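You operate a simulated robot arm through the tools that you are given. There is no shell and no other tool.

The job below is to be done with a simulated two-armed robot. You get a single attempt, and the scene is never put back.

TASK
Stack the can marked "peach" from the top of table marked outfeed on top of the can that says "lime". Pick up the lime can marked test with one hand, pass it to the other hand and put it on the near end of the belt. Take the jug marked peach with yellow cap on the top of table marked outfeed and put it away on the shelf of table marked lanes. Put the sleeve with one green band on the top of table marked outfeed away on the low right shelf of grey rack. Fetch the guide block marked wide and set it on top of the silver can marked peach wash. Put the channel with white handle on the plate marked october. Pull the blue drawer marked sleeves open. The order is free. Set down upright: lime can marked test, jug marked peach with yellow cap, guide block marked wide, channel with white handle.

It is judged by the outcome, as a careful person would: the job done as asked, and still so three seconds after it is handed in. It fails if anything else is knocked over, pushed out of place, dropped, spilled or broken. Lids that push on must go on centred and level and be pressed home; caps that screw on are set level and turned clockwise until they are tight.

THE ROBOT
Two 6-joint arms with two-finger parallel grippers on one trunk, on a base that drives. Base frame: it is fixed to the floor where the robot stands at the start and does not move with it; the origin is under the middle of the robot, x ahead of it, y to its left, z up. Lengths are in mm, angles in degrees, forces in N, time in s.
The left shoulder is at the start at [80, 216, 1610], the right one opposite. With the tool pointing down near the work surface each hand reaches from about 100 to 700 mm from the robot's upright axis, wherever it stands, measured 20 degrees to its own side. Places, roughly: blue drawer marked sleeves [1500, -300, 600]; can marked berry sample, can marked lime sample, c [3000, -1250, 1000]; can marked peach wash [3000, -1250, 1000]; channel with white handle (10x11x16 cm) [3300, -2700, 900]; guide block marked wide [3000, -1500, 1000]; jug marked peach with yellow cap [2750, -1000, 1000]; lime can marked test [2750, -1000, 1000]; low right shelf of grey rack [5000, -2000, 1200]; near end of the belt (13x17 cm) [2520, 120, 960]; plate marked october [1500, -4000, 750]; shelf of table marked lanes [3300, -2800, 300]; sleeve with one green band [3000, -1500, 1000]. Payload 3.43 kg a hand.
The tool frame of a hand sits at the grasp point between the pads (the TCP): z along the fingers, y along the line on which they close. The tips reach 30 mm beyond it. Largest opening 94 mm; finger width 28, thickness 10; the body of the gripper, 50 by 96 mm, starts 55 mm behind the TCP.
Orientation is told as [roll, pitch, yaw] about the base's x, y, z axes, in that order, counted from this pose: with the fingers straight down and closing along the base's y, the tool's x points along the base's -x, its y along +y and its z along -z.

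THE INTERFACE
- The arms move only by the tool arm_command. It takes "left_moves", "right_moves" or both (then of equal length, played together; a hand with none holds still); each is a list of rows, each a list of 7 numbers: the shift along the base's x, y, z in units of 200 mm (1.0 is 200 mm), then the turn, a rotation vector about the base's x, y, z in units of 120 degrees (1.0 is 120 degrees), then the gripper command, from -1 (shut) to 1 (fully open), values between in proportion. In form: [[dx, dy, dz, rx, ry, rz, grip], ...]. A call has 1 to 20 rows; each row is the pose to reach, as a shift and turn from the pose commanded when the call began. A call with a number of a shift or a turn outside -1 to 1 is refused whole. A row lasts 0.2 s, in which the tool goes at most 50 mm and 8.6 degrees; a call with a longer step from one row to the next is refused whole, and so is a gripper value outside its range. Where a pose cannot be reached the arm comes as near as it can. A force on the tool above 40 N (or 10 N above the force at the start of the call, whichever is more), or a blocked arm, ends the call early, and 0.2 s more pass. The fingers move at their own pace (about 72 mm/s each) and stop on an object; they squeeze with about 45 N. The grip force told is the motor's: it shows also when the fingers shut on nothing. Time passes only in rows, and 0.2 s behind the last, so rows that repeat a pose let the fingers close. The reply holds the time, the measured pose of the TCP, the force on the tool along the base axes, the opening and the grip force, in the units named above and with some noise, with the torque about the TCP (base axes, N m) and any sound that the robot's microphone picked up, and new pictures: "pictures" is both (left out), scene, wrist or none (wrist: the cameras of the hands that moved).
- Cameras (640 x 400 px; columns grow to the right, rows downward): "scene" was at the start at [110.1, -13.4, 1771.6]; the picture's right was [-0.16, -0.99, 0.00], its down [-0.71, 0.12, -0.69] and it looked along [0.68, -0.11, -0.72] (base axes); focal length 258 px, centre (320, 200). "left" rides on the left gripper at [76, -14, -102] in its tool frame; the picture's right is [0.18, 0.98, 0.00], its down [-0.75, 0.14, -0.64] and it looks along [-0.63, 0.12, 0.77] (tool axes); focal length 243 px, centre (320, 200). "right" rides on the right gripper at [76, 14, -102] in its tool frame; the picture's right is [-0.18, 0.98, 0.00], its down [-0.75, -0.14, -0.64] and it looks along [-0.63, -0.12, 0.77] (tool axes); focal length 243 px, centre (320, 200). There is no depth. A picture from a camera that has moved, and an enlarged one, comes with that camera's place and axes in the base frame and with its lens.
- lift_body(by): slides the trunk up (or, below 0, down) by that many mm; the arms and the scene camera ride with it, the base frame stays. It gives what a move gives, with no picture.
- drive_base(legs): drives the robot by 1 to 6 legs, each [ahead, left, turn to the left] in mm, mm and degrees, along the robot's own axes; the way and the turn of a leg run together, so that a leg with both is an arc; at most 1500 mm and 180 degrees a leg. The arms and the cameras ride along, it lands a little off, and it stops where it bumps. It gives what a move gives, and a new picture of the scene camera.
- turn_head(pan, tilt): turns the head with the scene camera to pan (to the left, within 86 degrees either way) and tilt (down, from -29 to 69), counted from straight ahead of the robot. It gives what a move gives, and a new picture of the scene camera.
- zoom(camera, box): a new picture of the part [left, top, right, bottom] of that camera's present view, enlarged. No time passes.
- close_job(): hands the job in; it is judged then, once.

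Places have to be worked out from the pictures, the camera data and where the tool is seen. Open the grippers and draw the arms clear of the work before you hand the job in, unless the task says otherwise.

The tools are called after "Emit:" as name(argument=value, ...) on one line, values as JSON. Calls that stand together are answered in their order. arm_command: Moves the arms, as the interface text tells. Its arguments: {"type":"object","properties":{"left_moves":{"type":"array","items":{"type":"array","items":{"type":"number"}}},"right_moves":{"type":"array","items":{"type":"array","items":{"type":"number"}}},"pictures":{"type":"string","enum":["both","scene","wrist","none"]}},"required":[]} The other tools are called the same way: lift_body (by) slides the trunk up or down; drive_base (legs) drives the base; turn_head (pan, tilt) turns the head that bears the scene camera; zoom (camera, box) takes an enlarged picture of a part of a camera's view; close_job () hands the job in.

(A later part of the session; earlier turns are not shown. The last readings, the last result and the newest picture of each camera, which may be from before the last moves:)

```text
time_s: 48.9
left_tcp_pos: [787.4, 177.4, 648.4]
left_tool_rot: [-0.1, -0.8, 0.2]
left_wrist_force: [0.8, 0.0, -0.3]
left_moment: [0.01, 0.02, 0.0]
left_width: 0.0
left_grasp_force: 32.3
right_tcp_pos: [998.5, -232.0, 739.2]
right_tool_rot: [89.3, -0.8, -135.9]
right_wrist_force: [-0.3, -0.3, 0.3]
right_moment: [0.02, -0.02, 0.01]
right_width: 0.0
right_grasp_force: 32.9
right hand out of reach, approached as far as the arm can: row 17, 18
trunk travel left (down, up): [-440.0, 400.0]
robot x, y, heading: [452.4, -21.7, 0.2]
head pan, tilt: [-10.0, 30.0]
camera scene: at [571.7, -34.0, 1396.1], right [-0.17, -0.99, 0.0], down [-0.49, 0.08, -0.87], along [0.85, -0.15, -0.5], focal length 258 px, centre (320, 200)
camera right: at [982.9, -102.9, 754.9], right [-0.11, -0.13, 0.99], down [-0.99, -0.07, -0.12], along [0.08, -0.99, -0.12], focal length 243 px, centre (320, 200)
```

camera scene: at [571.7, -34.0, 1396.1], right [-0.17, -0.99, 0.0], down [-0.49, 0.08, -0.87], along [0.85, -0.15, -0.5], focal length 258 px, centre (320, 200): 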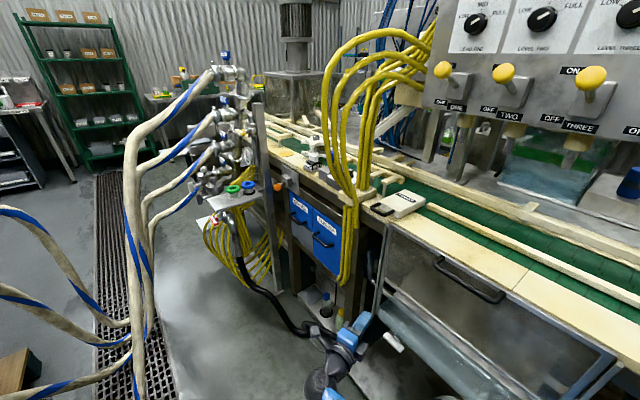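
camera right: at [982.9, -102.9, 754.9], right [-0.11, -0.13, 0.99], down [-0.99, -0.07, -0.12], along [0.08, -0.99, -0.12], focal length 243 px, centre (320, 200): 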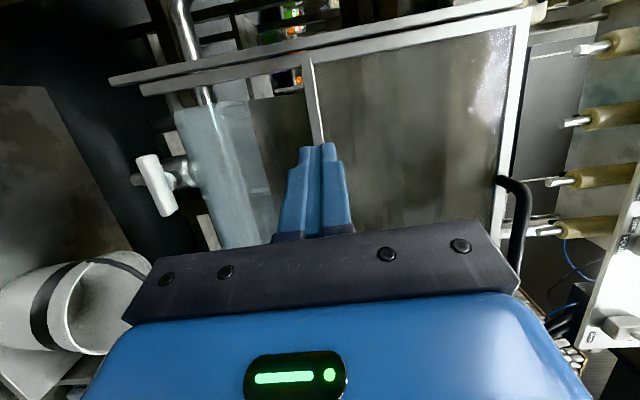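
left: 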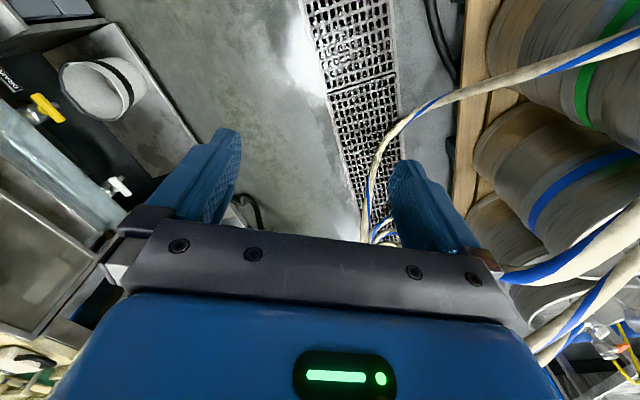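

The hand holds the level orientation but sits about 50 mm too high for this trunk height. I lower the trunk by 200 mm, then bring the hand back, left and up, so it clears the face while driving.

Emit:
lift_body(by=-200)

Emit:
arm_command(right_moves=[[-0.05, 0.14, 0.2, 0, 0, 0, -1], [-0.1, 0.28, 0.4, 0, 0, 0, -1], [-0.18, 0.42, 0.56, 0, 0, 0, -1], [-0.25, 0.57, 0.72, 0, 0, 0, -1], [-0.25, 0.57, 0.76, 0, 0, 0, 1]], pictures="both")

```text
time_s: 51.1
left_tcp_pos: [787.2, 177.5, 448.6]
left_tool_rot: [-0.1, -0.7, 0.2]
left_wrist_force: [-0.3, 0.2, 0.3]
left_moment: [0.02, 0.0, -0.02]
left_width: 0.1
left_grasp_force: 32.9
right_tcp_pos: [1000.2, -231.9, 540.7]
right_tool_rot: [89.3, -0.9, -135.7]
right_wrist_force: [0.6, 0.5, 0.5]
right_moment: [-0.02, 0.03, 0.0]
right_width: 0.1
right_grasp_force: 33.6
trunk travel left (down, up): [-240.0, 600.0]
robot x, y, heading: [449.6, -17.7, 0.1]
head pan, tilt: [-10.0, 30.0]
```

```text
time_s: 52.3
left_tcp_pos: [786.8, 177.3, 447.7]
left_tool_rot: [-0.2, -0.7, 0.2]
left_wrist_force: [0.4, -0.5, 0.6]
left_moment: [-0.02, 0.02, 0.01]
left_width: 0.0
left_grasp_force: 32.8
right_tcp_pos: [948.6, -118.6, 692.7]
right_tool_rot: [89.2, -0.9, -135.7]
right_wrist_force: [0.6, 0.6, 0.4]
right_moment: [-0.02, 0.0, 0.01]
right_width: 53.2
right_grasp_force: 0.1
trunk travel left (down, up): [-240.0, 600.0]
robot x, y, heading: [449.0, -18.2, -0.1]
head pan, tilt: [-10.0, 30.0]
camera scene: at [571.6, -34.6, 1196.2], right [-0.17, -0.99, 0.0], down [-0.49, 0.09, -0.87], along [0.85, -0.15, -0.5], focal length 258 px, centre (320, 200)
camera right: at [932.7, 9.3, 706.9], right [-0.11, -0.13, 0.99], down [-0.99, -0.07, -0.12], along [0.08, -0.99, -0.12], focal length 243 px, centre (320, 200)
```

scene: 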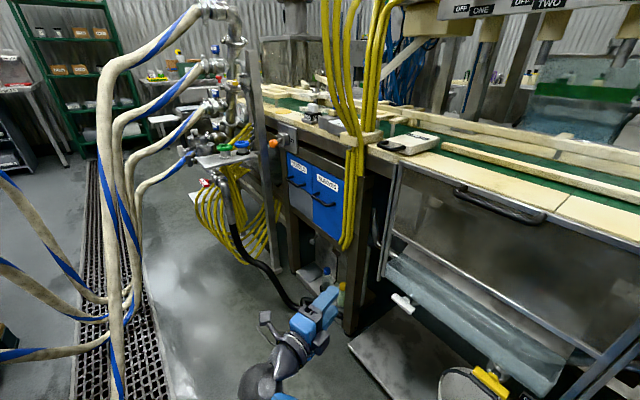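
right: 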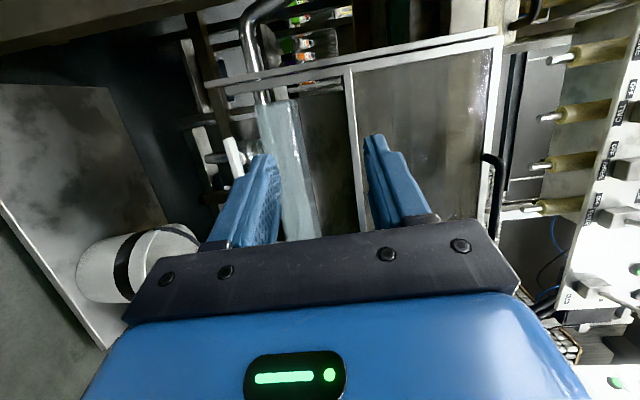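

The hand is at (949, -119, 693) with the jaws opening. I zoom on the drawer to refine the handle's place from this lower viewpoint.

Emit:
zoom(camera="scene", box=[260, 130, 380, 205])

Emit:
drive_base(legs=[[350, 0, 0]])

Emit:
turn_head(pan=-25, tilt=45)

```text
5.33 times, centred on (320, 168) of scene
camera zoom: at [571.6, -34.6, 1196.2], right [-0.17, -0.99, 0.0], down [-0.49, 0.09, -0.87], along [0.85, -0.15, -0.5], focal length 1375 px, centre (320, 373)
```

zoom: 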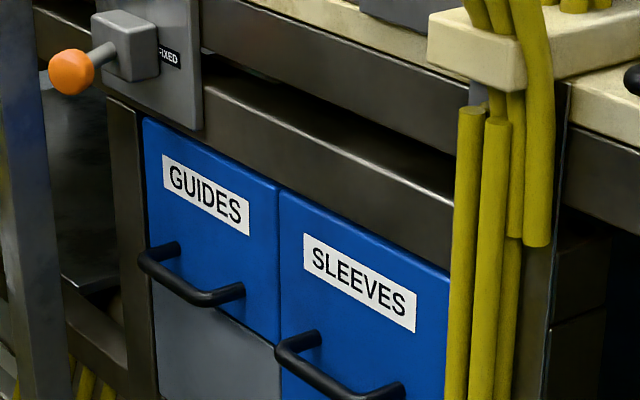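

```text
time_s: 54.5
left_tcp_pos: [1135.0, 178.1, 447.5]
left_tool_rot: [-0.1, -0.7, 0.2]
left_wrist_force: [-0.4, -0.8, -1.0]
left_moment: [-0.01, -0.02, 0.0]
left_width: 0.0
left_grasp_force: 33.5
right_tcp_pos: [1297.8, -117.6, 691.8]
right_tool_rot: [89.2, -1.0, -135.7]
right_wrist_force: [0.0, 0.0, 0.8]
right_moment: [-0.01, -0.02, 0.01]
right_width: 94.1
right_grasp_force: 0.0
trunk travel left (down, up): [-240.0, 600.0]
robot x, y, heading: [799.9, -19.5, 0.5]
head pan, tilt: [-10.0, 30.0]
camera scene: at [920.2, -33.4, 1196.1], right [-0.17, -0.99, 0.0], down [-0.49, 0.09, -0.87], along [0.85, -0.15, -0.5], focal length 258 px, centre (320, 200)
```

scene: 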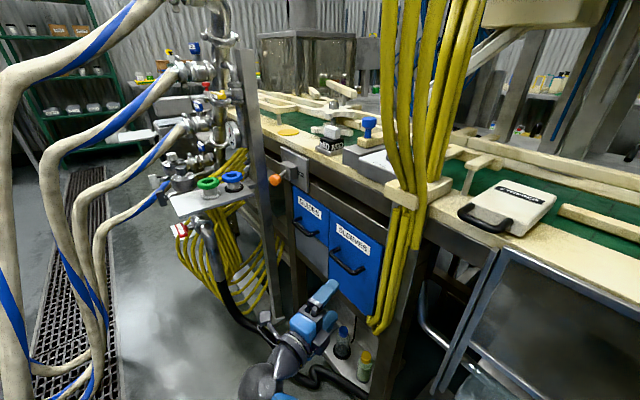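

```text
time_s: 55.3
left_tcp_pos: [1134.2, 179.4, 448.6]
left_tool_rot: [-0.1, -0.7, 0.2]
left_wrist_force: [0.3, 0.3, -1.3]
left_moment: [-0.03, -0.01, -0.03]
left_width: 0.0
left_grasp_force: 33.4
right_tcp_pos: [1297.1, -117.3, 692.3]
right_tool_rot: [89.3, -0.9, -135.7]
right_wrist_force: [0.3, 0.5, 0.1]
right_moment: [-0.03, -0.01, -0.01]
right_width: 94.6
right_grasp_force: 0.0
trunk travel left (down, up): [-240.0, 600.0]
robot x, y, heading: [800.7, -16.3, -0.1]
head pan, tilt: [-25.0, 45.0]
camera scene: at [904.2, -52.0, 1173.6], right [-0.42, -0.91, 0.0], down [-0.64, 0.3, -0.71], along [0.64, -0.3, -0.71], focal length 258 px, centre (320, 200)
```

scene: 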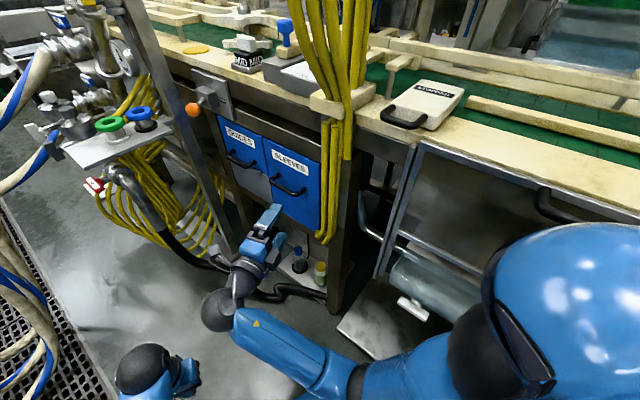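

I zoom on the handle and the open hand from this viewpoint.

Emit:
zoom(camera="scene", box=[180, 110, 380, 235])

Emit:
zoom(camera="right", box=[0, 0, 640, 400])

```text
3.20 times, centred on (280, 172) of scene
camera zoom: at [904.2, -52.0, 1173.6], right [-0.42, -0.91, 0.0], down [-0.64, 0.3, -0.71], along [0.64, -0.3, -0.71], focal length 825 px, centre (448, 288)
```

zoom: 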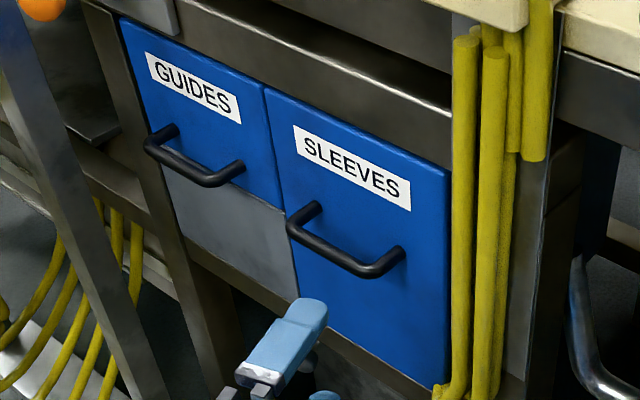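

```text
1.00 times, centred on (320, 200) of right (not enlarged: the box is as wide or as high as the picture)
camera zoom: at [1280.7, 9.8, 706.7], right [-0.11, -0.13, 0.99], down [-0.99, -0.07, -0.12], along [0.08, -0.99, -0.12], focal length 243 px, centre (320, 200)
```

zoom: 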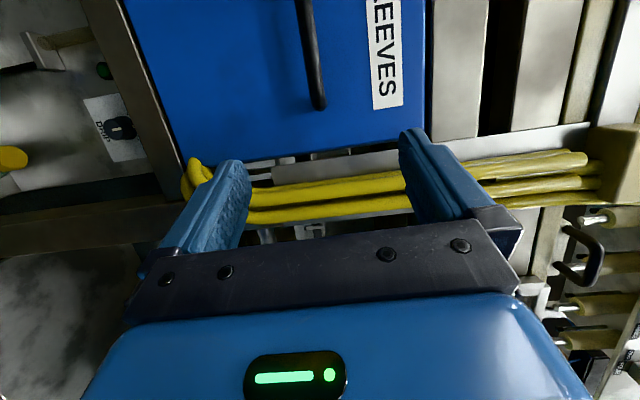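

Combining the scene and wrist views, the bar's middle is at about (1440, -192, 687). I go to a pre-grasp point, then slide in along the fingers so the bar sits between the open pads.

Emit:
arm_command(right_moves=[[0.19, -0.025, -0.01, 0, 0, 0, 1], [0.385, -0.045, -0.025, 0, 0, 0, 1], [0.53, -0.19, -0.025, 0, 0, 0, 1], [0.66, -0.32, -0.025, 0, 0, 0, 1]], pictures="both")

```text
time_s: 56.3
left_tcp_pos: [1134.6, 178.3, 448.8]
left_tool_rot: [-0.1, -0.8, 0.1]
left_wrist_force: [-0.2, 0.7, 0.8]
left_moment: [0.03, 0.01, 0.0]
left_width: 0.0
left_grasp_force: 33.3
right_tcp_pos: [1431.2, -180.7, 686.6]
right_tool_rot: [89.2, -0.9, -135.7]
right_wrist_force: [-0.8, 0.2, 0.0]
right_moment: [-0.02, -0.02, -0.02]
right_width: 93.9
right_grasp_force: 0.0
trunk travel left (down, up): [-240.0, 600.0]
robot x, y, heading: [798.7, -17.0, 0.1]
head pan, tilt: [-25.0, 45.0]
camera scene: at [904.6, -52.3, 1173.5], right [-0.42, -0.91, 0.0], down [-0.64, 0.3, -0.71], along [0.64, -0.3, -0.71], focal length 258 px, centre (320, 200)
camera right: at [1415.4, -52.8, 701.7], right [-0.11, -0.13, 0.99], down [-0.99, -0.07, -0.12], along [0.08, -0.99, -0.12], focal length 243 px, centre (320, 200)
```

scene: 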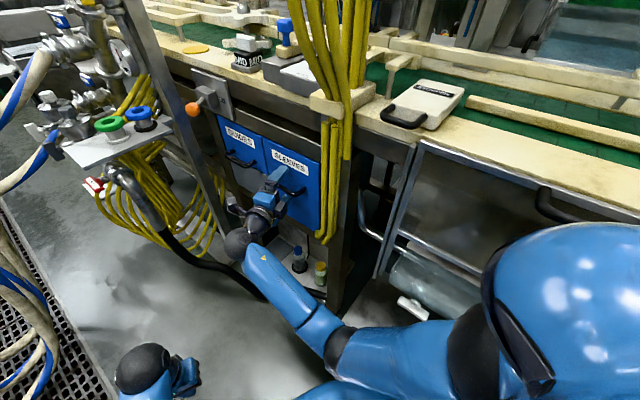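
right: 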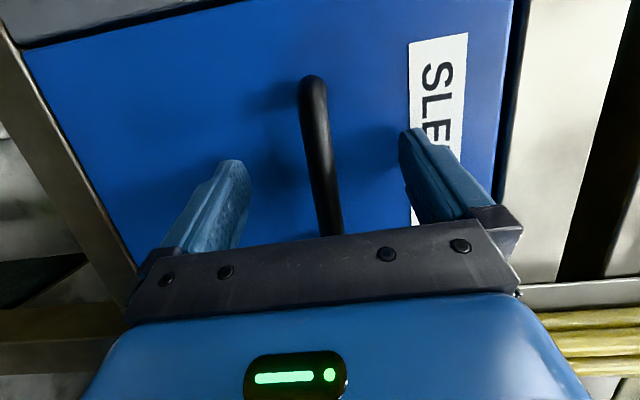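

The bar lies between the pads, slightly beyond the grasp point. I go 8 mm deeper and close on it.

Emit:
arm_command(right_moves=[[0.03, -0.03, 0, 0, 0, 0, 1], [0.03, -0.03, 0, 0, 0, 0, -1], [0.03, -0.03, 0, 0, 0, 0, -1], [0.03, -0.03, 0, 0, 0, 0, -1], [0.03, -0.03, 0, 0, 0, 0, -1], [0.03, -0.03, 0, 0, 0, 0, -1]], pictures="wrist")

```text
time_s: 57.7
left_tcp_pos: [1133.5, 180.8, 448.3]
left_tool_rot: [-0.3, -1.0, 0.2]
left_wrist_force: [0.5, 0.6, -0.5]
left_moment: [-0.01, 0.02, 0.0]
left_width: 0.0
left_grasp_force: 33.6
right_tcp_pos: [1434.7, -183.0, 690.5]
right_tool_rot: [89.5, -0.8, -135.4]
right_wrist_force: [-16.5, 33.4, 6.8]
right_moment: [0.3, -1.24, 0.14]
right_width: 18.1
right_grasp_force: 45.1
trunk travel left (down, up): [-240.0, 600.0]
robot x, y, heading: [800.4, -15.6, 0.1]
head pan, tilt: [-25.0, 45.0]
camera right: at [1417.8, -54.2, 704.2], right [-0.12, -0.13, 0.99], down [-0.99, -0.07, -0.13], along [0.09, -0.99, -0.12], focal length 243 px, centre (320, 200)
```

right: 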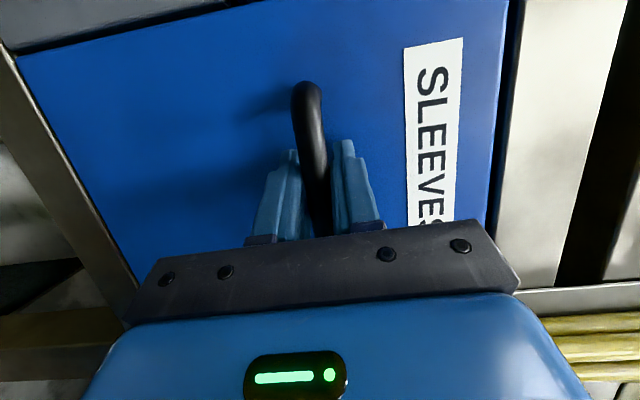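

The grip holds the bar (18 mm), with the tips pressing on the face. I start the pull gently along the face normal, (-0.4, 0.92).

Emit:
arm_command(right_moves=[[-0.02, 0.05, 0, 0, 0, 0, -1], [-0.05, 0.115, 0, 0, 0, 0, -1], [-0.09, 0.2, 0, 0, 0, 0, -1], [-0.13, 0.3, 0, 0, 0, 0, -1]], pictures="both")

```text
time_s: 58.7
left_tcp_pos: [1133.7, 178.6, 448.7]
left_tool_rot: [-0.2, -1.0, 0.1]
left_wrist_force: [-1.3, -1.1, 0.0]
left_moment: [-0.02, 0.02, 0.0]
left_width: 0.0
left_grasp_force: 33.0
right_tcp_pos: [1406.9, -128.6, 691.1]
right_tool_rot: [89.5, -0.8, -135.8]
right_wrist_force: [7.0, 3.5, 21.3]
right_moment: [0.49, -0.84, -0.47]
right_width: 18.3
right_grasp_force: 45.0
trunk travel left (down, up): [-240.0, 600.0]
robot x, y, heading: [800.4, -18.6, 0.2]
head pan, tilt: [-25.0, 45.0]
camera scene: at [902.0, -51.2, 1173.9], right [-0.42, -0.91, 0.0], down [-0.64, 0.3, -0.71], along [0.64, -0.3, -0.71], focal length 258 px, centre (320, 200)
camera right: at [1390.9, -0.7, 704.2], right [-0.12, -0.12, 0.99], down [-0.99, -0.07, -0.13], along [0.08, -0.99, -0.12], focal length 243 px, centre (320, 200)
```

scene: 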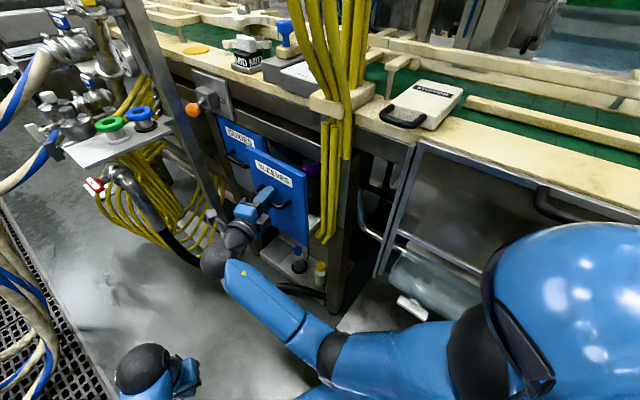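
right: 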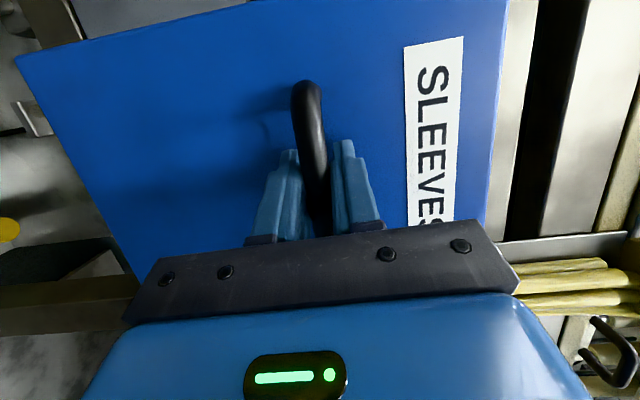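

The drawer slides out freely with a small upward load on the hand. I raise the hand 4 mm to relieve it and pull on.

Emit:
arm_command(right_moves=[[-0.063, 0.137, 0.02, 0, 0, 0, -1], [-0.126, 0.274, 0.02, 0, 0, 0, -1], [-0.189, 0.411, 0.02, 0, 0, 0, -1], [-0.252, 0.548, 0.02, 0, 0, 0, -1], [-0.315, 0.685, 0.02, 0, 0, 0, -1], [-0.378, 0.822, 0.02, 0, 0, 0, -1], [-0.44, 0.96, 0.02, 0, 0, 0, -1]], pictures="both")

```text
time_s: 60.5
left_tcp_pos: [1130.5, 184.9, 445.0]
left_tool_rot: [0.1, -0.3, 1.4]
left_wrist_force: [-0.1, 0.4, -0.8]
left_moment: [-0.01, 0.02, 0.01]
left_width: 0.0
left_grasp_force: 33.6
right_tcp_pos: [1346.1, 18.0, 690.4]
right_tool_rot: [89.2, -0.7, -141.4]
right_wrist_force: [-5.7, -1.2, -3.6]
right_moment: [0.52, -0.99, 0.26]
right_width: 18.1
right_grasp_force: 45.9
trunk travel left (down, up): [-240.0, 600.0]
robot x, y, heading: [800.6, -17.6, 0.1]
head pan, tilt: [-25.0, 45.0]
stopped in row 7 (right hand): the arm was blocked; the commanded pose is now the measured one
camera scene: at [903.5, -52.4, 1173.8], right [-0.42, -0.91, 0.0], down [-0.64, 0.3, -0.71], along [0.64, -0.3, -0.71], focal length 258 px, centre (320, 200)
camera right: at [1342.2, 146.4, 705.2], right [-0.12, -0.12, 0.98], down [-0.99, 0.03, -0.12], along [-0.02, -0.99, -0.12], focal length 243 px, centre (320, 200)
```

scene: 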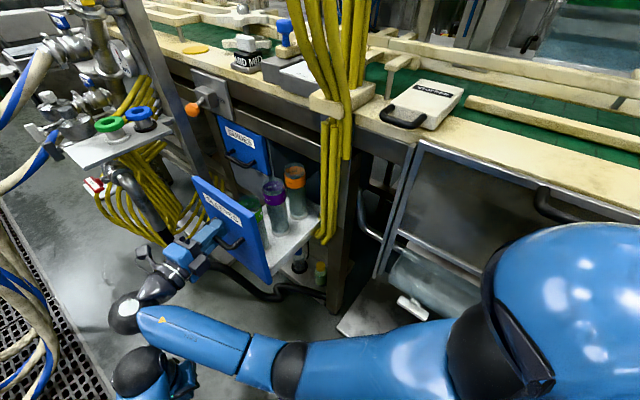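
right: 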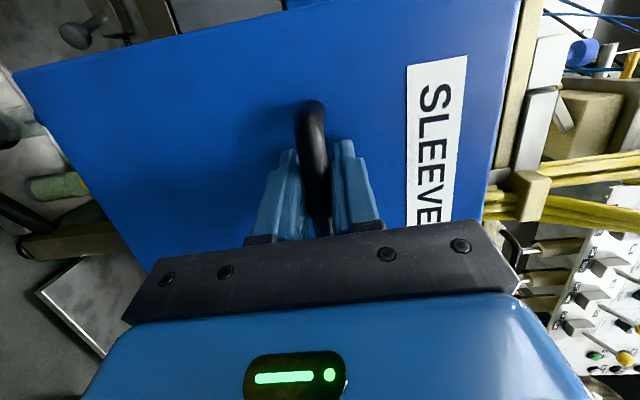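

The drawer is out about 220 mm, but the stop came as the right wrist met the left hand. I move the left hand back and up out of the way.

Emit:
arm_command(left_moves=[[-0.1, 0.06, 0.15, 0, 0, 0, -1], [-0.2, 0.12, 0.3, 0, 0, 0, -1], [-0.3, 0.18, 0.45, 0, 0, 0, -1], [-0.4, 0.24, 0.6, 0, 0, 0, -1], [-0.5, 0.3, 0.75, 0, 0, 0, -1]], pictures="scene")

```text
time_s: 61.7
left_tcp_pos: [1034.7, 223.4, 474.5]
left_tool_rot: [0.1, -0.6, 1.5]
left_wrist_force: [0.1, 0.6, 0.4]
left_moment: [0.0, 0.02, 0.0]
left_width: 0.0
left_grasp_force: 33.0
left hand out of reach, approached as far as the arm can: row 1, 2, 3, 4, 5
right_tcp_pos: [1345.4, 17.7, 690.0]
right_tool_rot: [89.1, -0.7, -141.3]
right_wrist_force: [-8.5, -6.1, -1.2]
right_moment: [0.47, -0.93, -0.32]
right_width: 18.3
right_grasp_force: 45.1
trunk travel left (down, up): [-240.0, 600.0]
robot x, y, heading: [797.5, -17.3, 0.0]
head pan, tilt: [-25.0, 45.0]
camera scene: at [903.2, -53.0, 1173.6], right [-0.42, -0.91, 0.0], down [-0.64, 0.3, -0.71], along [0.64, -0.3, -0.71], focal length 258 px, centre (320, 200)
```

scene: 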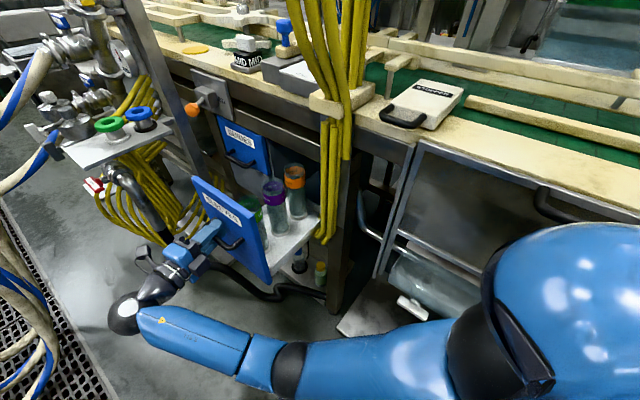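

Left hand is clear now. I pull a little further to find out whether the drawer still travels.

Emit:
arm_command(right_moves=[[-0.03, 0.07, 0, 0, 0, 0, -1], [-0.07, 0.15, 0, 0, 0, 0, -1], [-0.11, 0.24, 0, 0, 0, 0, -1], [-0.15, 0.33, 0, 0, 0, 0, -1]], pictures="scene")

```text
time_s: 62.7
left_tcp_pos: [1036.9, 221.0, 475.5]
left_tool_rot: [0.3, -0.5, 1.3]
left_wrist_force: [-0.1, -0.6, -0.4]
left_moment: [0.03, 0.0, 0.0]
left_width: 0.2
left_grasp_force: 33.3
right_tcp_pos: [1320.0, 77.7, 689.4]
right_tool_rot: [88.9, -0.6, -141.7]
right_wrist_force: [-3.1, -32.3, -1.8]
right_moment: [0.5, -0.88, -0.22]
right_width: 18.4
right_grasp_force: 44.4
trunk travel left (down, up): [-240.0, 600.0]
robot x, y, heading: [801.0, -17.2, 0.3]
head pan, tilt: [-25.0, 45.0]
camera scene: at [905.0, -57.6, 1173.5], right [-0.42, -0.91, 0.0], down [-0.64, 0.3, -0.71], along [0.64, -0.3, -0.71], focal length 258 px, centre (320, 200)
```

scene: 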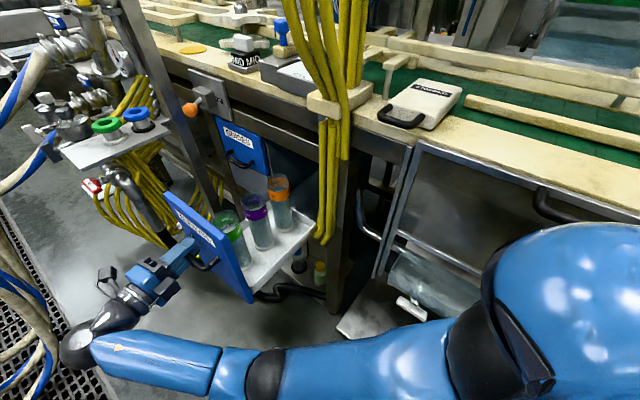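

The drawer has come out about 285 mm and now resists at its stop, so it is fully open. I release the bar and back the hand away along the fingers.

Emit:
arm_command(right_moves=[[0, -0.03, 0, 0, 0, 0, 0.2], [0, -0.03, 0, 0, 0, 0, 0.5], [0, -0.03, 0, 0, 0, 0, 0.5], [-0.1, 0.05, 0, 0, 0, 0, 0.5], [-0.25, 0.2, 0, 0, 0, 0, 0.5], [-0.4, 0.3, 0, 0, 0, 0, 0.5]], pictures="both")

```text
time_s: 64.3
left_tcp_pos: [1035.6, 224.2, 472.8]
left_tool_rot: [0.1, -0.5, 1.5]
left_wrist_force: [-0.2, -0.6, 0.2]
left_moment: [-0.01, -0.04, 0.01]
left_width: 0.2
left_grasp_force: 33.1
right_tcp_pos: [1281.2, 94.2, 682.5]
right_tool_rot: [89.8, -2.0, -145.7]
right_wrist_force: [0.1, -0.4, 0.9]
right_moment: [-0.03, 0.0, -0.03]
right_width: 70.5
right_grasp_force: 0.0
right hand out of reach, approached as far as the arm can: row 6
trunk travel left (down, up): [-240.0, 600.0]
robot x, y, heading: [798.6, -17.4, 0.1]
head pan, tilt: [-25.0, 45.0]
stopped in row 6 (right hand): the arm was blocked; the commanded pose is now the measured one
camera scene: at [904.6, -52.5, 1173.1], right [-0.42, -0.91, 0.0], down [-0.64, 0.3, -0.71], along [0.64, -0.3, -0.71], focal length 258 px, centre (320, 200)
camera right: at [1286.9, 222.4, 693.6], right [-0.12, -0.09, 0.99], down [-0.99, 0.1, -0.11], along [-0.09, -0.99, -0.1], focal length 243 px, centre (320, 200)
```

scene: 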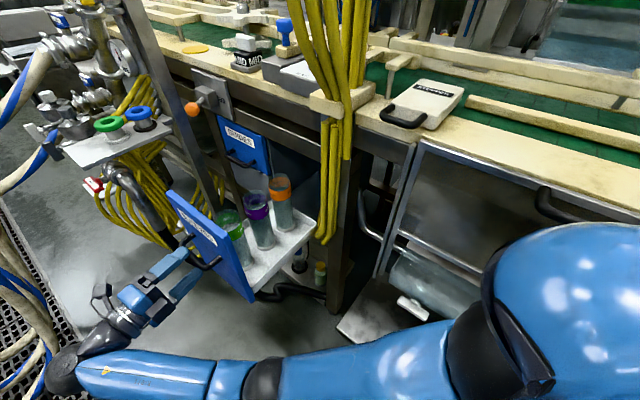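
right: 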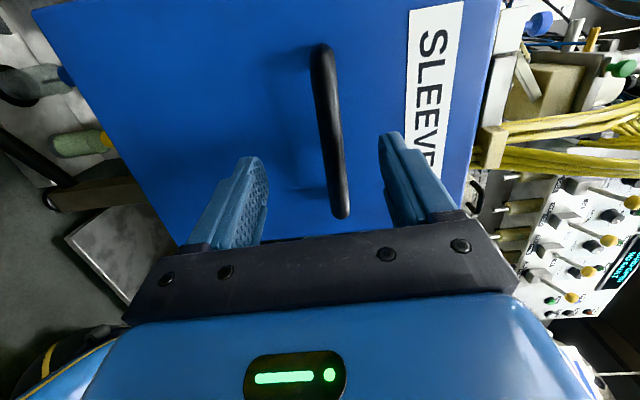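

The bar is free of the fingertips. I back the base straight out along the lane I came in by, which carries the hand away from the drawer.

Emit:
drive_base(legs=[[-200, 0, 0]])

```text
time_s: 65.9
left_tcp_pos: [836.5, 222.4, 473.3]
left_tool_rot: [0.1, -0.5, 1.2]
left_wrist_force: [0.2, 0.4, 0.4]
left_moment: [0.02, -0.01, 0.01]
left_width: 0.0
left_grasp_force: 32.8
right_tcp_pos: [1082.6, 93.4, 685.8]
right_tool_rot: [89.7, -1.7, -145.8]
right_wrist_force: [0.0, -0.4, 0.3]
right_moment: [0.04, -0.02, 0.0]
right_width: 70.5
right_grasp_force: 0.1
trunk travel left (down, up): [-240.0, 600.0]
robot x, y, heading: [600.0, -16.4, -0.1]
head pan, tilt: [-25.0, 45.0]
camera scene: at [703.6, -52.7, 1174.0], right [-0.42, -0.91, 0.0], down [-0.64, 0.3, -0.71], along [0.64, -0.3, -0.71], focal length 258 px, centre (320, 200)
```

scene: 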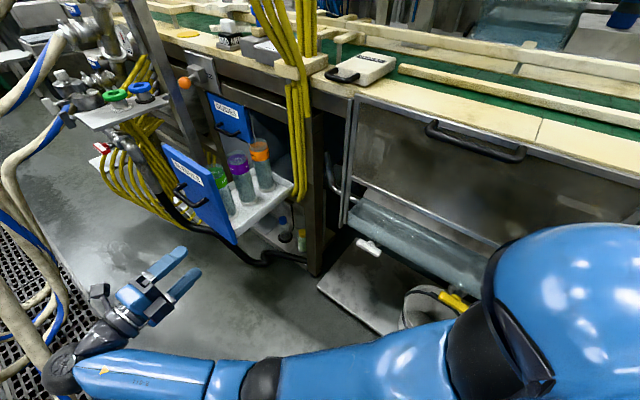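

The SLEEVES drawer is open. I turn the right tool back to pointing down while bringing it to its own side.

Emit:
arm_command(right_moves=[[-0.01, -0.05, -0.02, -0.0139, 0.0449, 0.0449, 0], [-0.02, -0.1, -0.04, -0.0277, 0.0898, 0.0898, -1], [-0.03, -0.15, -0.06, -0.0416, 0.1347, 0.1347, -1], [-0.04, -0.2, -0.08, -0.0554, 0.1796, 0.1796, -1], [-0.05, -0.25, -0.1, -0.0693, 0.2245, 0.2245, -1], [-0.06, -0.3, -0.12, -0.0831, 0.2694, 0.2694, -1], [-0.07, -0.35, -0.14, -0.097, 0.3143, 0.3143, -1], [-0.08, -0.4, -0.16, -0.1108, 0.3592, 0.3592, -1], [-0.09, -0.45, -0.18, -0.1247, 0.4041, 0.4041, -1], [-0.1, -0.5, -0.2, -0.1385, 0.449, 0.449, -1], [-0.12, -0.55, -0.22, -0.1524, 0.4939, 0.4939, -1], [-0.14, -0.6, -0.24, -0.1662, 0.5388, 0.5388, -1], [-0.16, -0.65, -0.26, -0.1801, 0.5837, 0.5837, -1], [-0.18, -0.7, -0.28, -0.1939, 0.6286, 0.6286, -1], [-0.2, -0.75, -0.3, -0.2078, 0.6735, 0.6735, -1], [-0.22, -0.8, -0.32, -0.2216, 0.7184, 0.7184, -1], [-0.24, -0.85, -0.34, -0.2355, 0.7633, 0.7633, -1], [-0.26, -0.9, -0.36, -0.2493, 0.8082, 0.8082, -1], [-0.28, -0.95, -0.38, -0.2632, 0.8531, 0.8531, -1], [-0.3, -1.0, -0.4, -0.277, 0.898, 0.898, -1]], pictures="both")

```text
time_s: 70.1
left_tcp_pos: [837.1, 223.2, 473.7]
left_tool_rot: [0.1, -0.6, 1.3]
left_wrist_force: [0.5, -0.2, -0.3]
left_moment: [0.0, 0.03, 0.01]
left_width: 0.2
left_grasp_force: 33.1
right_tcp_pos: [1048.3, -94.6, 455.3]
right_tool_rot: [-0.1, -0.8, 1.8]
right_wrist_force: [0.1, 0.0, 0.3]
right_moment: [0.02, 0.02, 0.02]
right_width: 0.1
right_grasp_force: 32.9
right hand out of reach, approached as far as the arm can: row 15, 16, 17, 18, 19, 20
trunk travel left (down, up): [-240.0, 600.0]
robot x, y, heading: [599.4, -17.2, 0.1]
head pan, tilt: [-25.0, 45.0]
camera scene: at [704.8, -52.8, 1173.6], right [-0.42, -0.91, 0.0], down [-0.64, 0.3, -0.71], along [0.64, -0.3, -0.71], focal length 258 px, centre (320, 200)
camera right: at [971.2, -81.3, 557.1], right [0.15, 0.99, 0.0], down [0.75, -0.12, 0.65], along [0.64, -0.1, -0.76], focal length 243 px, centre (320, 200)
```

scene: 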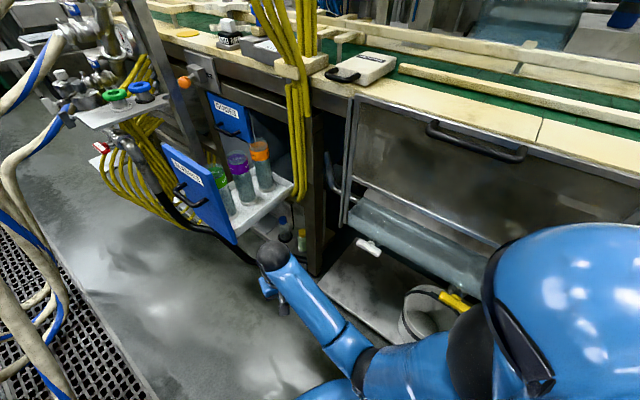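
right: 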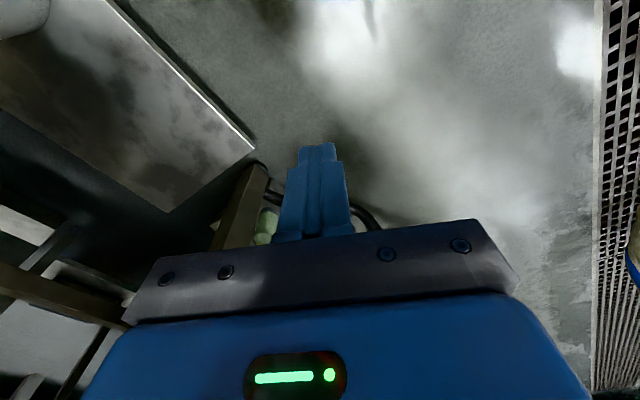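

The right hand is back to pointing down. I raise the trunk fully and back out to the starting spot.

Emit:
lift_body(by=400)

Emit:
lift_body(by=200)

Emit:
drive_base(legs=[[-600, 20, 0]])

```text
time_s: 74.0
left_tcp_pos: [836.2, 223.7, 873.4]
left_tool_rot: [0.2, -0.5, 1.3]
left_wrist_force: [0.0, 0.4, -0.4]
left_moment: [-0.04, -0.02, 0.0]
left_width: 0.2
left_grasp_force: 33.0
right_tcp_pos: [1049.5, -94.4, 856.7]
right_tool_rot: [-0.1, -0.8, 1.8]
right_wrist_force: [0.6, -0.6, 0.6]
right_moment: [0.01, -0.02, 0.0]
right_width: 0.3
right_grasp_force: 32.7
trunk travel left (down, up): [-640.0, 200.0]
robot x, y, heading: [598.8, -19.2, 0.0]
head pan, tilt: [-25.0, 45.0]
```

```text
time_s: 76.1
left_tcp_pos: [837.1, 224.0, 1074.8]
left_tool_rot: [0.2, -0.4, 1.2]
left_wrist_force: [0.5, 1.6, 0.2]
left_moment: [-0.03, 0.0, -0.01]
left_width: 0.0
left_grasp_force: 33.1
right_tcp_pos: [1048.6, -95.3, 1055.7]
right_tool_rot: [0.0, -0.8, 1.7]
right_wrist_force: [-0.7, -0.3, 0.4]
right_moment: [0.04, 0.02, 0.04]
right_width: 0.1
right_grasp_force: 32.8
trunk travel left (down, up): [-840.0, 0.0]
robot x, y, heading: [602.9, -18.0, -0.2]
head pan, tilt: [-25.0, 45.0]
```

```text
time_s: 79.5
left_tcp_pos: [251.6, 243.0, 1073.1]
left_tool_rot: [0.1, -0.4, 1.0]
left_wrist_force: [-0.2, 0.0, -0.1]
left_moment: [-0.02, -0.01, -0.01]
left_width: 0.2
left_grasp_force: 32.8
right_tcp_pos: [460.7, -74.8, 1055.7]
right_tool_rot: [-0.1, -0.7, 1.4]
right_wrist_force: [0.5, -0.4, -0.8]
right_moment: [-0.04, 0.01, 0.0]
right_width: 0.0
right_grasp_force: 32.6
trunk travel left (down, up): [-840.0, 0.0]
robot x, y, heading: [7.6, 2.9, -0.4]
head pan, tilt: [-25.0, 45.0]
camera scene: at [118.1, -31.6, 1773.3], right [-0.43, -0.9, 0.0], down [-0.64, 0.3, -0.71], along [0.64, -0.3, -0.71], focal length 258 px, centre (320, 200)
```

scene: 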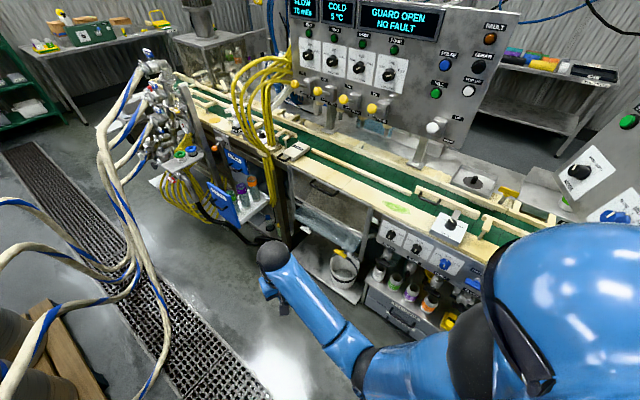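

Now I go for the rear passage: I turn to face back along the lane and look at the floor hoses from there.

Emit:
turn_head(pan=30, tilt=35)

Emit:
drive_base(legs=[[0, 0, -156]])

```text
time_s: 80.7
left_tcp_pos: [249.1, 243.8, 1073.2]
left_tool_rot: [0.1, -0.6, 1.1]
left_wrist_force: [-0.1, -0.4, 0.4]
left_moment: [0.0, 0.0, -0.01]
left_width: 0.0
left_grasp_force: 33.5
right_tcp_pos: [459.2, -74.5, 1056.4]
right_tool_rot: [-0.1, -0.8, 1.4]
right_wrist_force: [0.7, 0.2, 0.3]
right_moment: [-0.01, 0.0, -0.02]
right_width: 0.0
right_grasp_force: 33.3
trunk travel left (down, up): [-840.0, 0.0]
robot x, y, heading: [11.9, 1.8, -0.5]
head pan, tilt: [30.0, 35.0]
camera scene: at [118.9, 46.9, 1788.3], right [0.49, -0.87, 0.0], down [-0.5, -0.28, -0.82], along [0.71, 0.4, -0.57], focal length 258 px, centre (320, 200)
```

scene: 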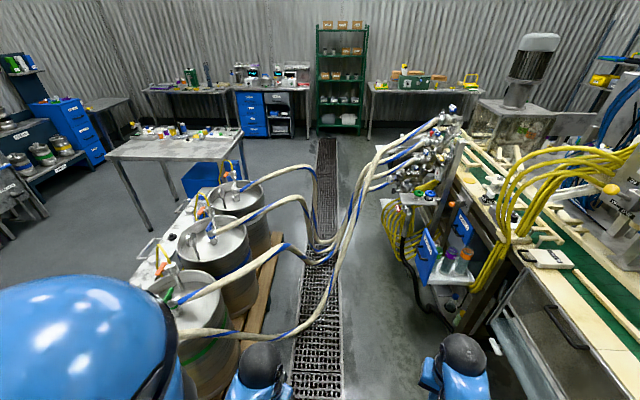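

```text
time_s: 87.6
left_tcp_pos: [-115.4, -309.4, 1074.3]
left_tool_rot: [0.2, -0.5, -156.2]
left_wrist_force: [0.6, 0.3, 0.3]
left_moment: [0.02, 0.02, 0.0]
left_width: 0.0
left_grasp_force: 32.5
right_tcp_pos: [-431.8, -97.1, 1056.2]
right_tool_rot: [-0.1, -0.8, -155.8]
right_wrist_force: [-0.3, -1.2, -0.2]
right_moment: [0.01, -0.01, 0.0]
right_width: 0.0
right_grasp_force: 32.3
trunk travel left (down, up): [-840.0, 0.0]
robot x, y, heading: [13.1, 3.7, -157.5]
head pan, tilt: [30.0, 35.0]
camera scene: at [-69.9, -78.1, 1788.4], right [-0.79, 0.61, 0.0], down [0.35, 0.45, -0.82], along [-0.5, -0.65, -0.57], focal length 258 px, centre (320, 200)
```

scene: 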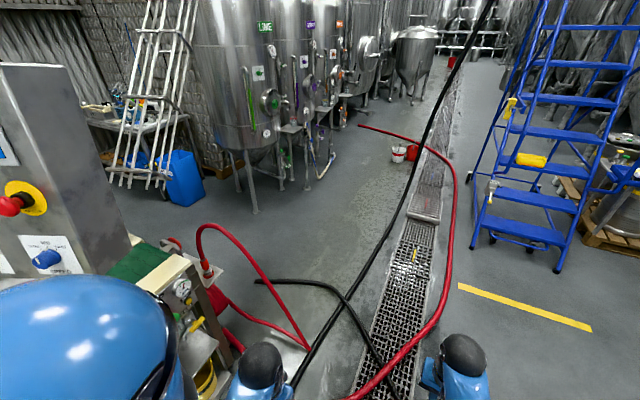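

The black cable and red hose lie flat on the floor except for a raised red loop at the belt end. I drive back along the lane well clear of that loop.

Emit:
drive_base(legs=[[550, -50, 0]])

Emit:
turn_head(pan=40, tilt=50)

```text
time_s: 90.8
left_tcp_pos: [-648.7, -475.7, 1074.4]
left_tool_rot: [0.1, -0.6, -156.2]
left_wrist_force: [-0.3, 0.1, -0.6]
left_moment: [-0.02, -0.01, -0.01]
left_width: 0.0
left_grasp_force: 33.0
right_tcp_pos: [-965.6, -264.2, 1056.5]
right_tool_rot: [-0.1, -1.1, -155.8]
right_wrist_force: [0.1, -0.6, -0.3]
right_moment: [0.02, -0.02, -0.01]
right_width: 0.4
right_grasp_force: 32.8
trunk travel left (down, up): [-840.0, 0.0]
robot x, y, heading: [-524.3, -162.1, -157.6]
head pan, tilt: [30.0, 35.0]
camera scene: at [-603.0, -244.3, 1788.6], right [-0.79, 0.61, 0.0], down [0.35, 0.45, -0.82], along [-0.5, -0.65, -0.57], focal length 258 px, centre (320, 200)
```

scene: 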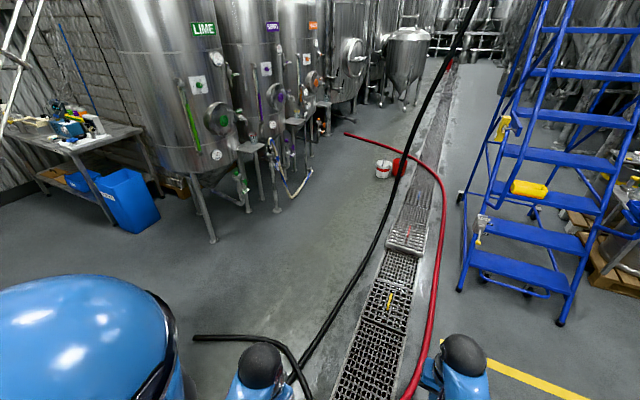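

```text
time_s: 91.6
left_tcp_pos: [-650.0, -475.9, 1073.8]
left_tool_rot: [0.1, -0.5, -156.2]
left_wrist_force: [0.1, -0.9, 0.6]
left_moment: [-0.03, 0.02, -0.01]
left_width: 0.0
left_grasp_force: 33.0
right_tcp_pos: [-969.0, -264.5, 1056.8]
right_tool_rot: [-0.1, -0.8, -155.8]
right_wrist_force: [0.6, 0.0, 0.0]
right_moment: [-0.01, -0.01, -0.01]
right_width: 0.1
right_grasp_force: 33.1
trunk travel left (down, up): [-840.0, 0.0]
robot x, y, heading: [-519.7, -160.6, -157.7]
head pan, tilt: [40.0, 50.0]
camera scene: at [-587.6, -243.7, 1766.7], right [-0.89, 0.46, 0.0], down [0.35, 0.68, -0.64], along [-0.3, -0.57, -0.77], focal length 258 px, centre (320, 200)
```

scene: 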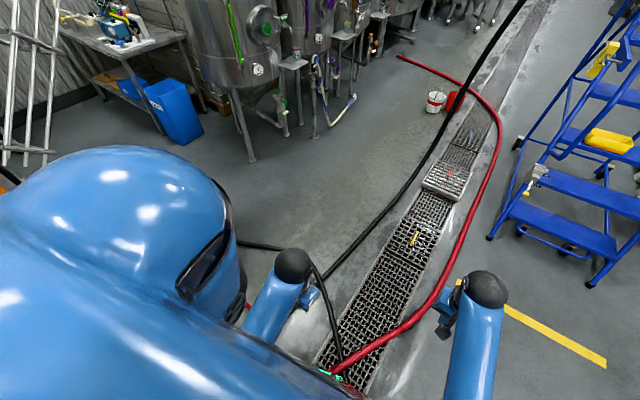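

The floor between the hoses and the tanks is open. I continue back a little further, then turn to face across toward the gap between the belt end and the lime tank.

Emit:
turn_head(pan=0, tilt=40)

Emit:
drive_base(legs=[[600, 20, 0], [0, 0, 85]])

```text
time_s: 92.6
left_tcp_pos: [-650.2, -476.2, 1073.6]
left_tool_rot: [0.1, -0.5, -156.2]
left_wrist_force: [-0.4, 0.7, 0.5]
left_moment: [0.04, 0.01, 0.0]
left_width: 0.2
left_grasp_force: 33.0
right_tcp_pos: [-968.9, -263.8, 1055.9]
right_tool_rot: [-0.2, -0.8, -155.8]
right_wrist_force: [-0.3, 0.0, -0.3]
right_moment: [-0.01, -0.02, 0.0]
right_width: 0.2
right_grasp_force: 33.0
trunk travel left (down, up): [-840.0, 0.0]
robot x, y, heading: [-523.5, -166.8, -157.5]
head pan, tilt: [0.0, 40.0]
camera scene: at [-630.7, -207.9, 1780.8], right [-0.38, 0.92, 0.0], down [0.59, 0.25, -0.77], along [-0.71, -0.29, -0.64], focal length 258 px, centre (320, 200)
```

scene: 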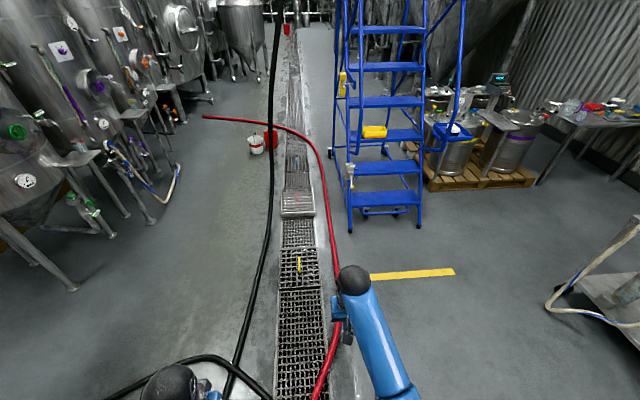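

```text
time_s: 99.7
left_tcp_pos: [-778.7, -570.2, 1073.9]
left_tool_rot: [0.1, -0.4, -72.0]
left_wrist_force: [-0.5, -0.1, -0.4]
left_moment: [-0.01, -0.03, -0.01]
left_width: 0.0
left_grasp_force: 33.0
right_tcp_pos: [-1020.6, -865.3, 1055.5]
right_tool_rot: [-0.1, -0.7, -71.5]
right_wrist_force: [0.6, -0.5, 0.4]
right_moment: [0.01, 0.0, 0.0]
right_width: 0.0
right_grasp_force: 32.8
trunk travel left (down, up): [-840.0, 0.0]
robot x, y, heading: [-1075.0, -411.5, -73.4]
head pan, tilt: [0.0, 40.0]
camera scene: at [-1044.0, -523.7, 1780.8], right [-0.96, -0.29, 0.0], down [-0.18, 0.62, -0.77], along [0.22, -0.73, -0.64], focal length 258 px, centre (320, 200)
```

scene: 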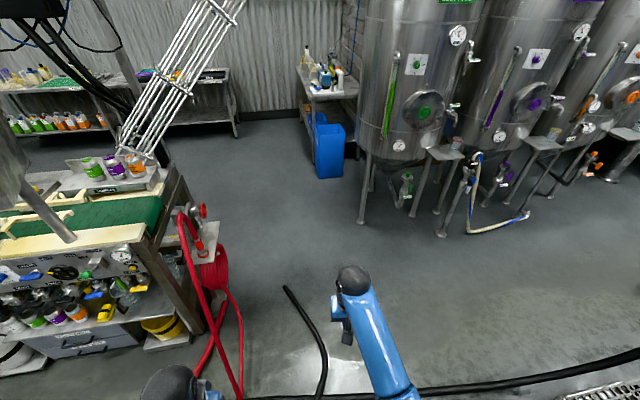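

No bump so far; the hoses lie under the base without trouble. The can chute slopes up from the belt end over my path, so I lower the trunk for headroom and drive toward the gap.

Emit:
lift_body(by=-350)

Emit:
drive_base(legs=[[700, -30, 0]])

```text
time_s: 103.1
left_tcp_pos: [-778.8, -570.1, 724.2]
left_tool_rot: [0.1, -0.6, -72.0]
left_wrist_force: [0.0, -0.3, -0.4]
left_moment: [0.02, -0.02, 0.01]
left_width: 0.1
left_grasp_force: 33.6
right_tcp_pos: [-1020.0, -864.7, 705.5]
right_tool_rot: [-0.1, -0.9, -71.4]
right_wrist_force: [-0.3, -0.2, -0.1]
right_moment: [0.01, -0.01, -0.01]
right_width: 0.1
right_grasp_force: 32.8
trunk travel left (down, up): [-490.0, 350.0]
robot x, y, heading: [-1080.5, -410.5, -73.5]
head pan, tilt: [0.0, 40.0]
```

```text
time_s: 106.9
left_tcp_pos: [-604.6, -1248.3, 724.0]
left_tool_rot: [0.1, -0.4, -71.9]
left_wrist_force: [0.2, -0.6, 0.3]
left_moment: [0.02, -0.01, -0.02]
left_width: 0.1
left_grasp_force: 32.9
right_tcp_pos: [-847.4, -1543.5, 704.4]
right_tool_rot: [0.0, -0.8, -71.3]
right_wrist_force: [0.2, 0.2, 0.2]
right_moment: [-0.01, 0.01, -0.03]
right_width: 0.1
right_grasp_force: 32.7
trunk travel left (down, up): [-490.0, 350.0]
robot x, y, heading: [-901.2, -1090.0, -73.4]
head pan, tilt: [0.0, 40.0]
camera scene: at [-870.3, -1202.9, 1430.8], right [-0.96, -0.29, 0.0], down [-0.19, 0.62, -0.77], along [0.22, -0.73, -0.64], focal length 258 px, centre (320, 200)
```

scene: 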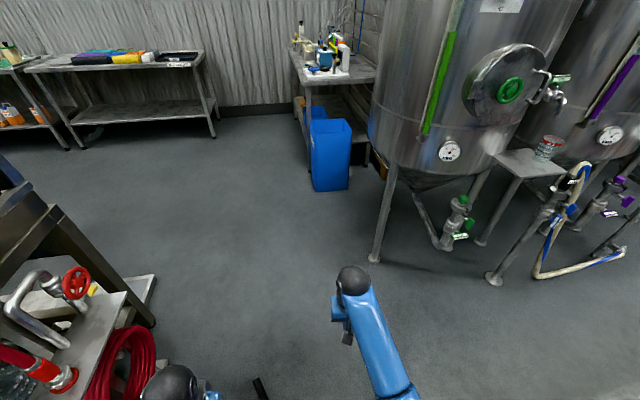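

The floor behind the machine is open, with tables along the back wall. I go on past the belt end and turn left to face along the rear of the machine.

Emit:
drive_base(legs=[[600, -20, 0], [0, 0, 97]])

Emit:
turn_head(pan=-30, tilt=20)

```text
time_s: 114.4
left_tcp_pos: [-635.3, -1351.7, 723.1]
left_tool_rot: [0.2, -0.5, 25.3]
left_wrist_force: [-0.5, -0.3, 0.3]
left_moment: [0.0, 0.02, -0.01]
left_width: 0.1
left_grasp_force: 33.2
right_tcp_pos: [-312.8, -1555.0, 705.2]
right_tool_rot: [-0.1, -0.8, 25.7]
right_wrist_force: [-0.1, -0.2, 0.5]
right_moment: [0.0, 0.0, 0.0]
right_width: 0.2
right_grasp_force: 33.2
trunk travel left (down, up): [-490.0, 350.0]
robot x, y, heading: [-755.0, -1671.2, 24.1]
head pan, tilt: [0.0, 40.0]
camera scene: at [-647.6, -1621.5, 1430.8], right [0.41, -0.91, 0.0], down [-0.59, -0.26, -0.77], along [0.7, 0.31, -0.64], focal length 258 px, centre (320, 200)
```

scene: 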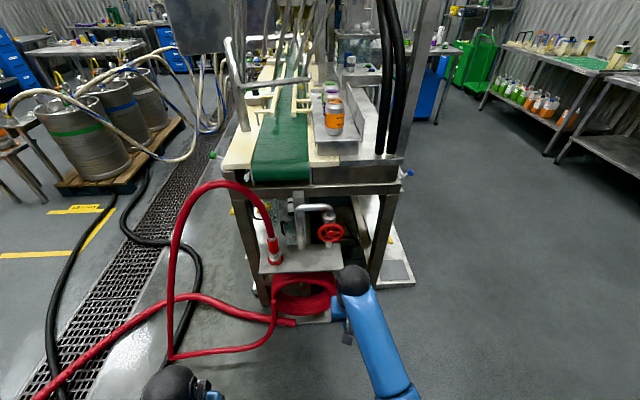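

```text
time_s: 115.4
left_tcp_pos: [-635.1, -1351.3, 724.0]
left_tool_rot: [0.0, -0.5, 25.3]
left_wrist_force: [-0.5, -1.0, 0.4]
left_moment: [-0.01, -0.03, -0.01]
left_width: 0.1
left_grasp_force: 32.8
right_tcp_pos: [-311.9, -1556.1, 705.8]
right_tool_rot: [-0.1, -0.7, 25.7]
right_wrist_force: [-1.0, 0.6, 0.2]
right_moment: [-0.02, 0.0, -0.02]
right_width: 0.1
right_grasp_force: 32.8
trunk travel left (down, up): [-490.0, 350.0]
robot x, y, heading: [-751.7, -1669.0, 24.0]
head pan, tilt: [-30.0, 20.0]
camera scene: at [-632.6, -1665.8, 1462.2], right [-0.1, -0.99, 0.0], down [-0.34, 0.04, -0.94], along [0.93, -0.1, -0.34], focal length 258 px, centre (320, 200)
```

scene: 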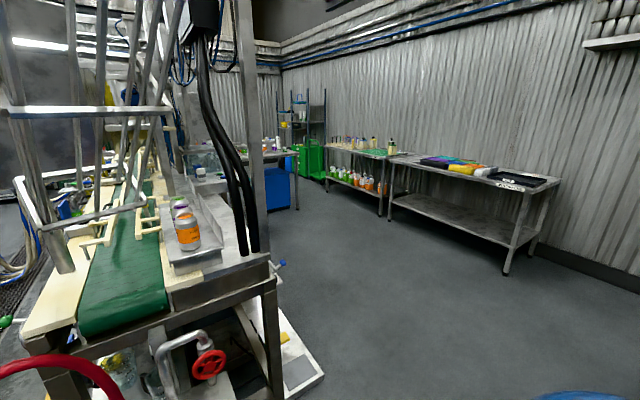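

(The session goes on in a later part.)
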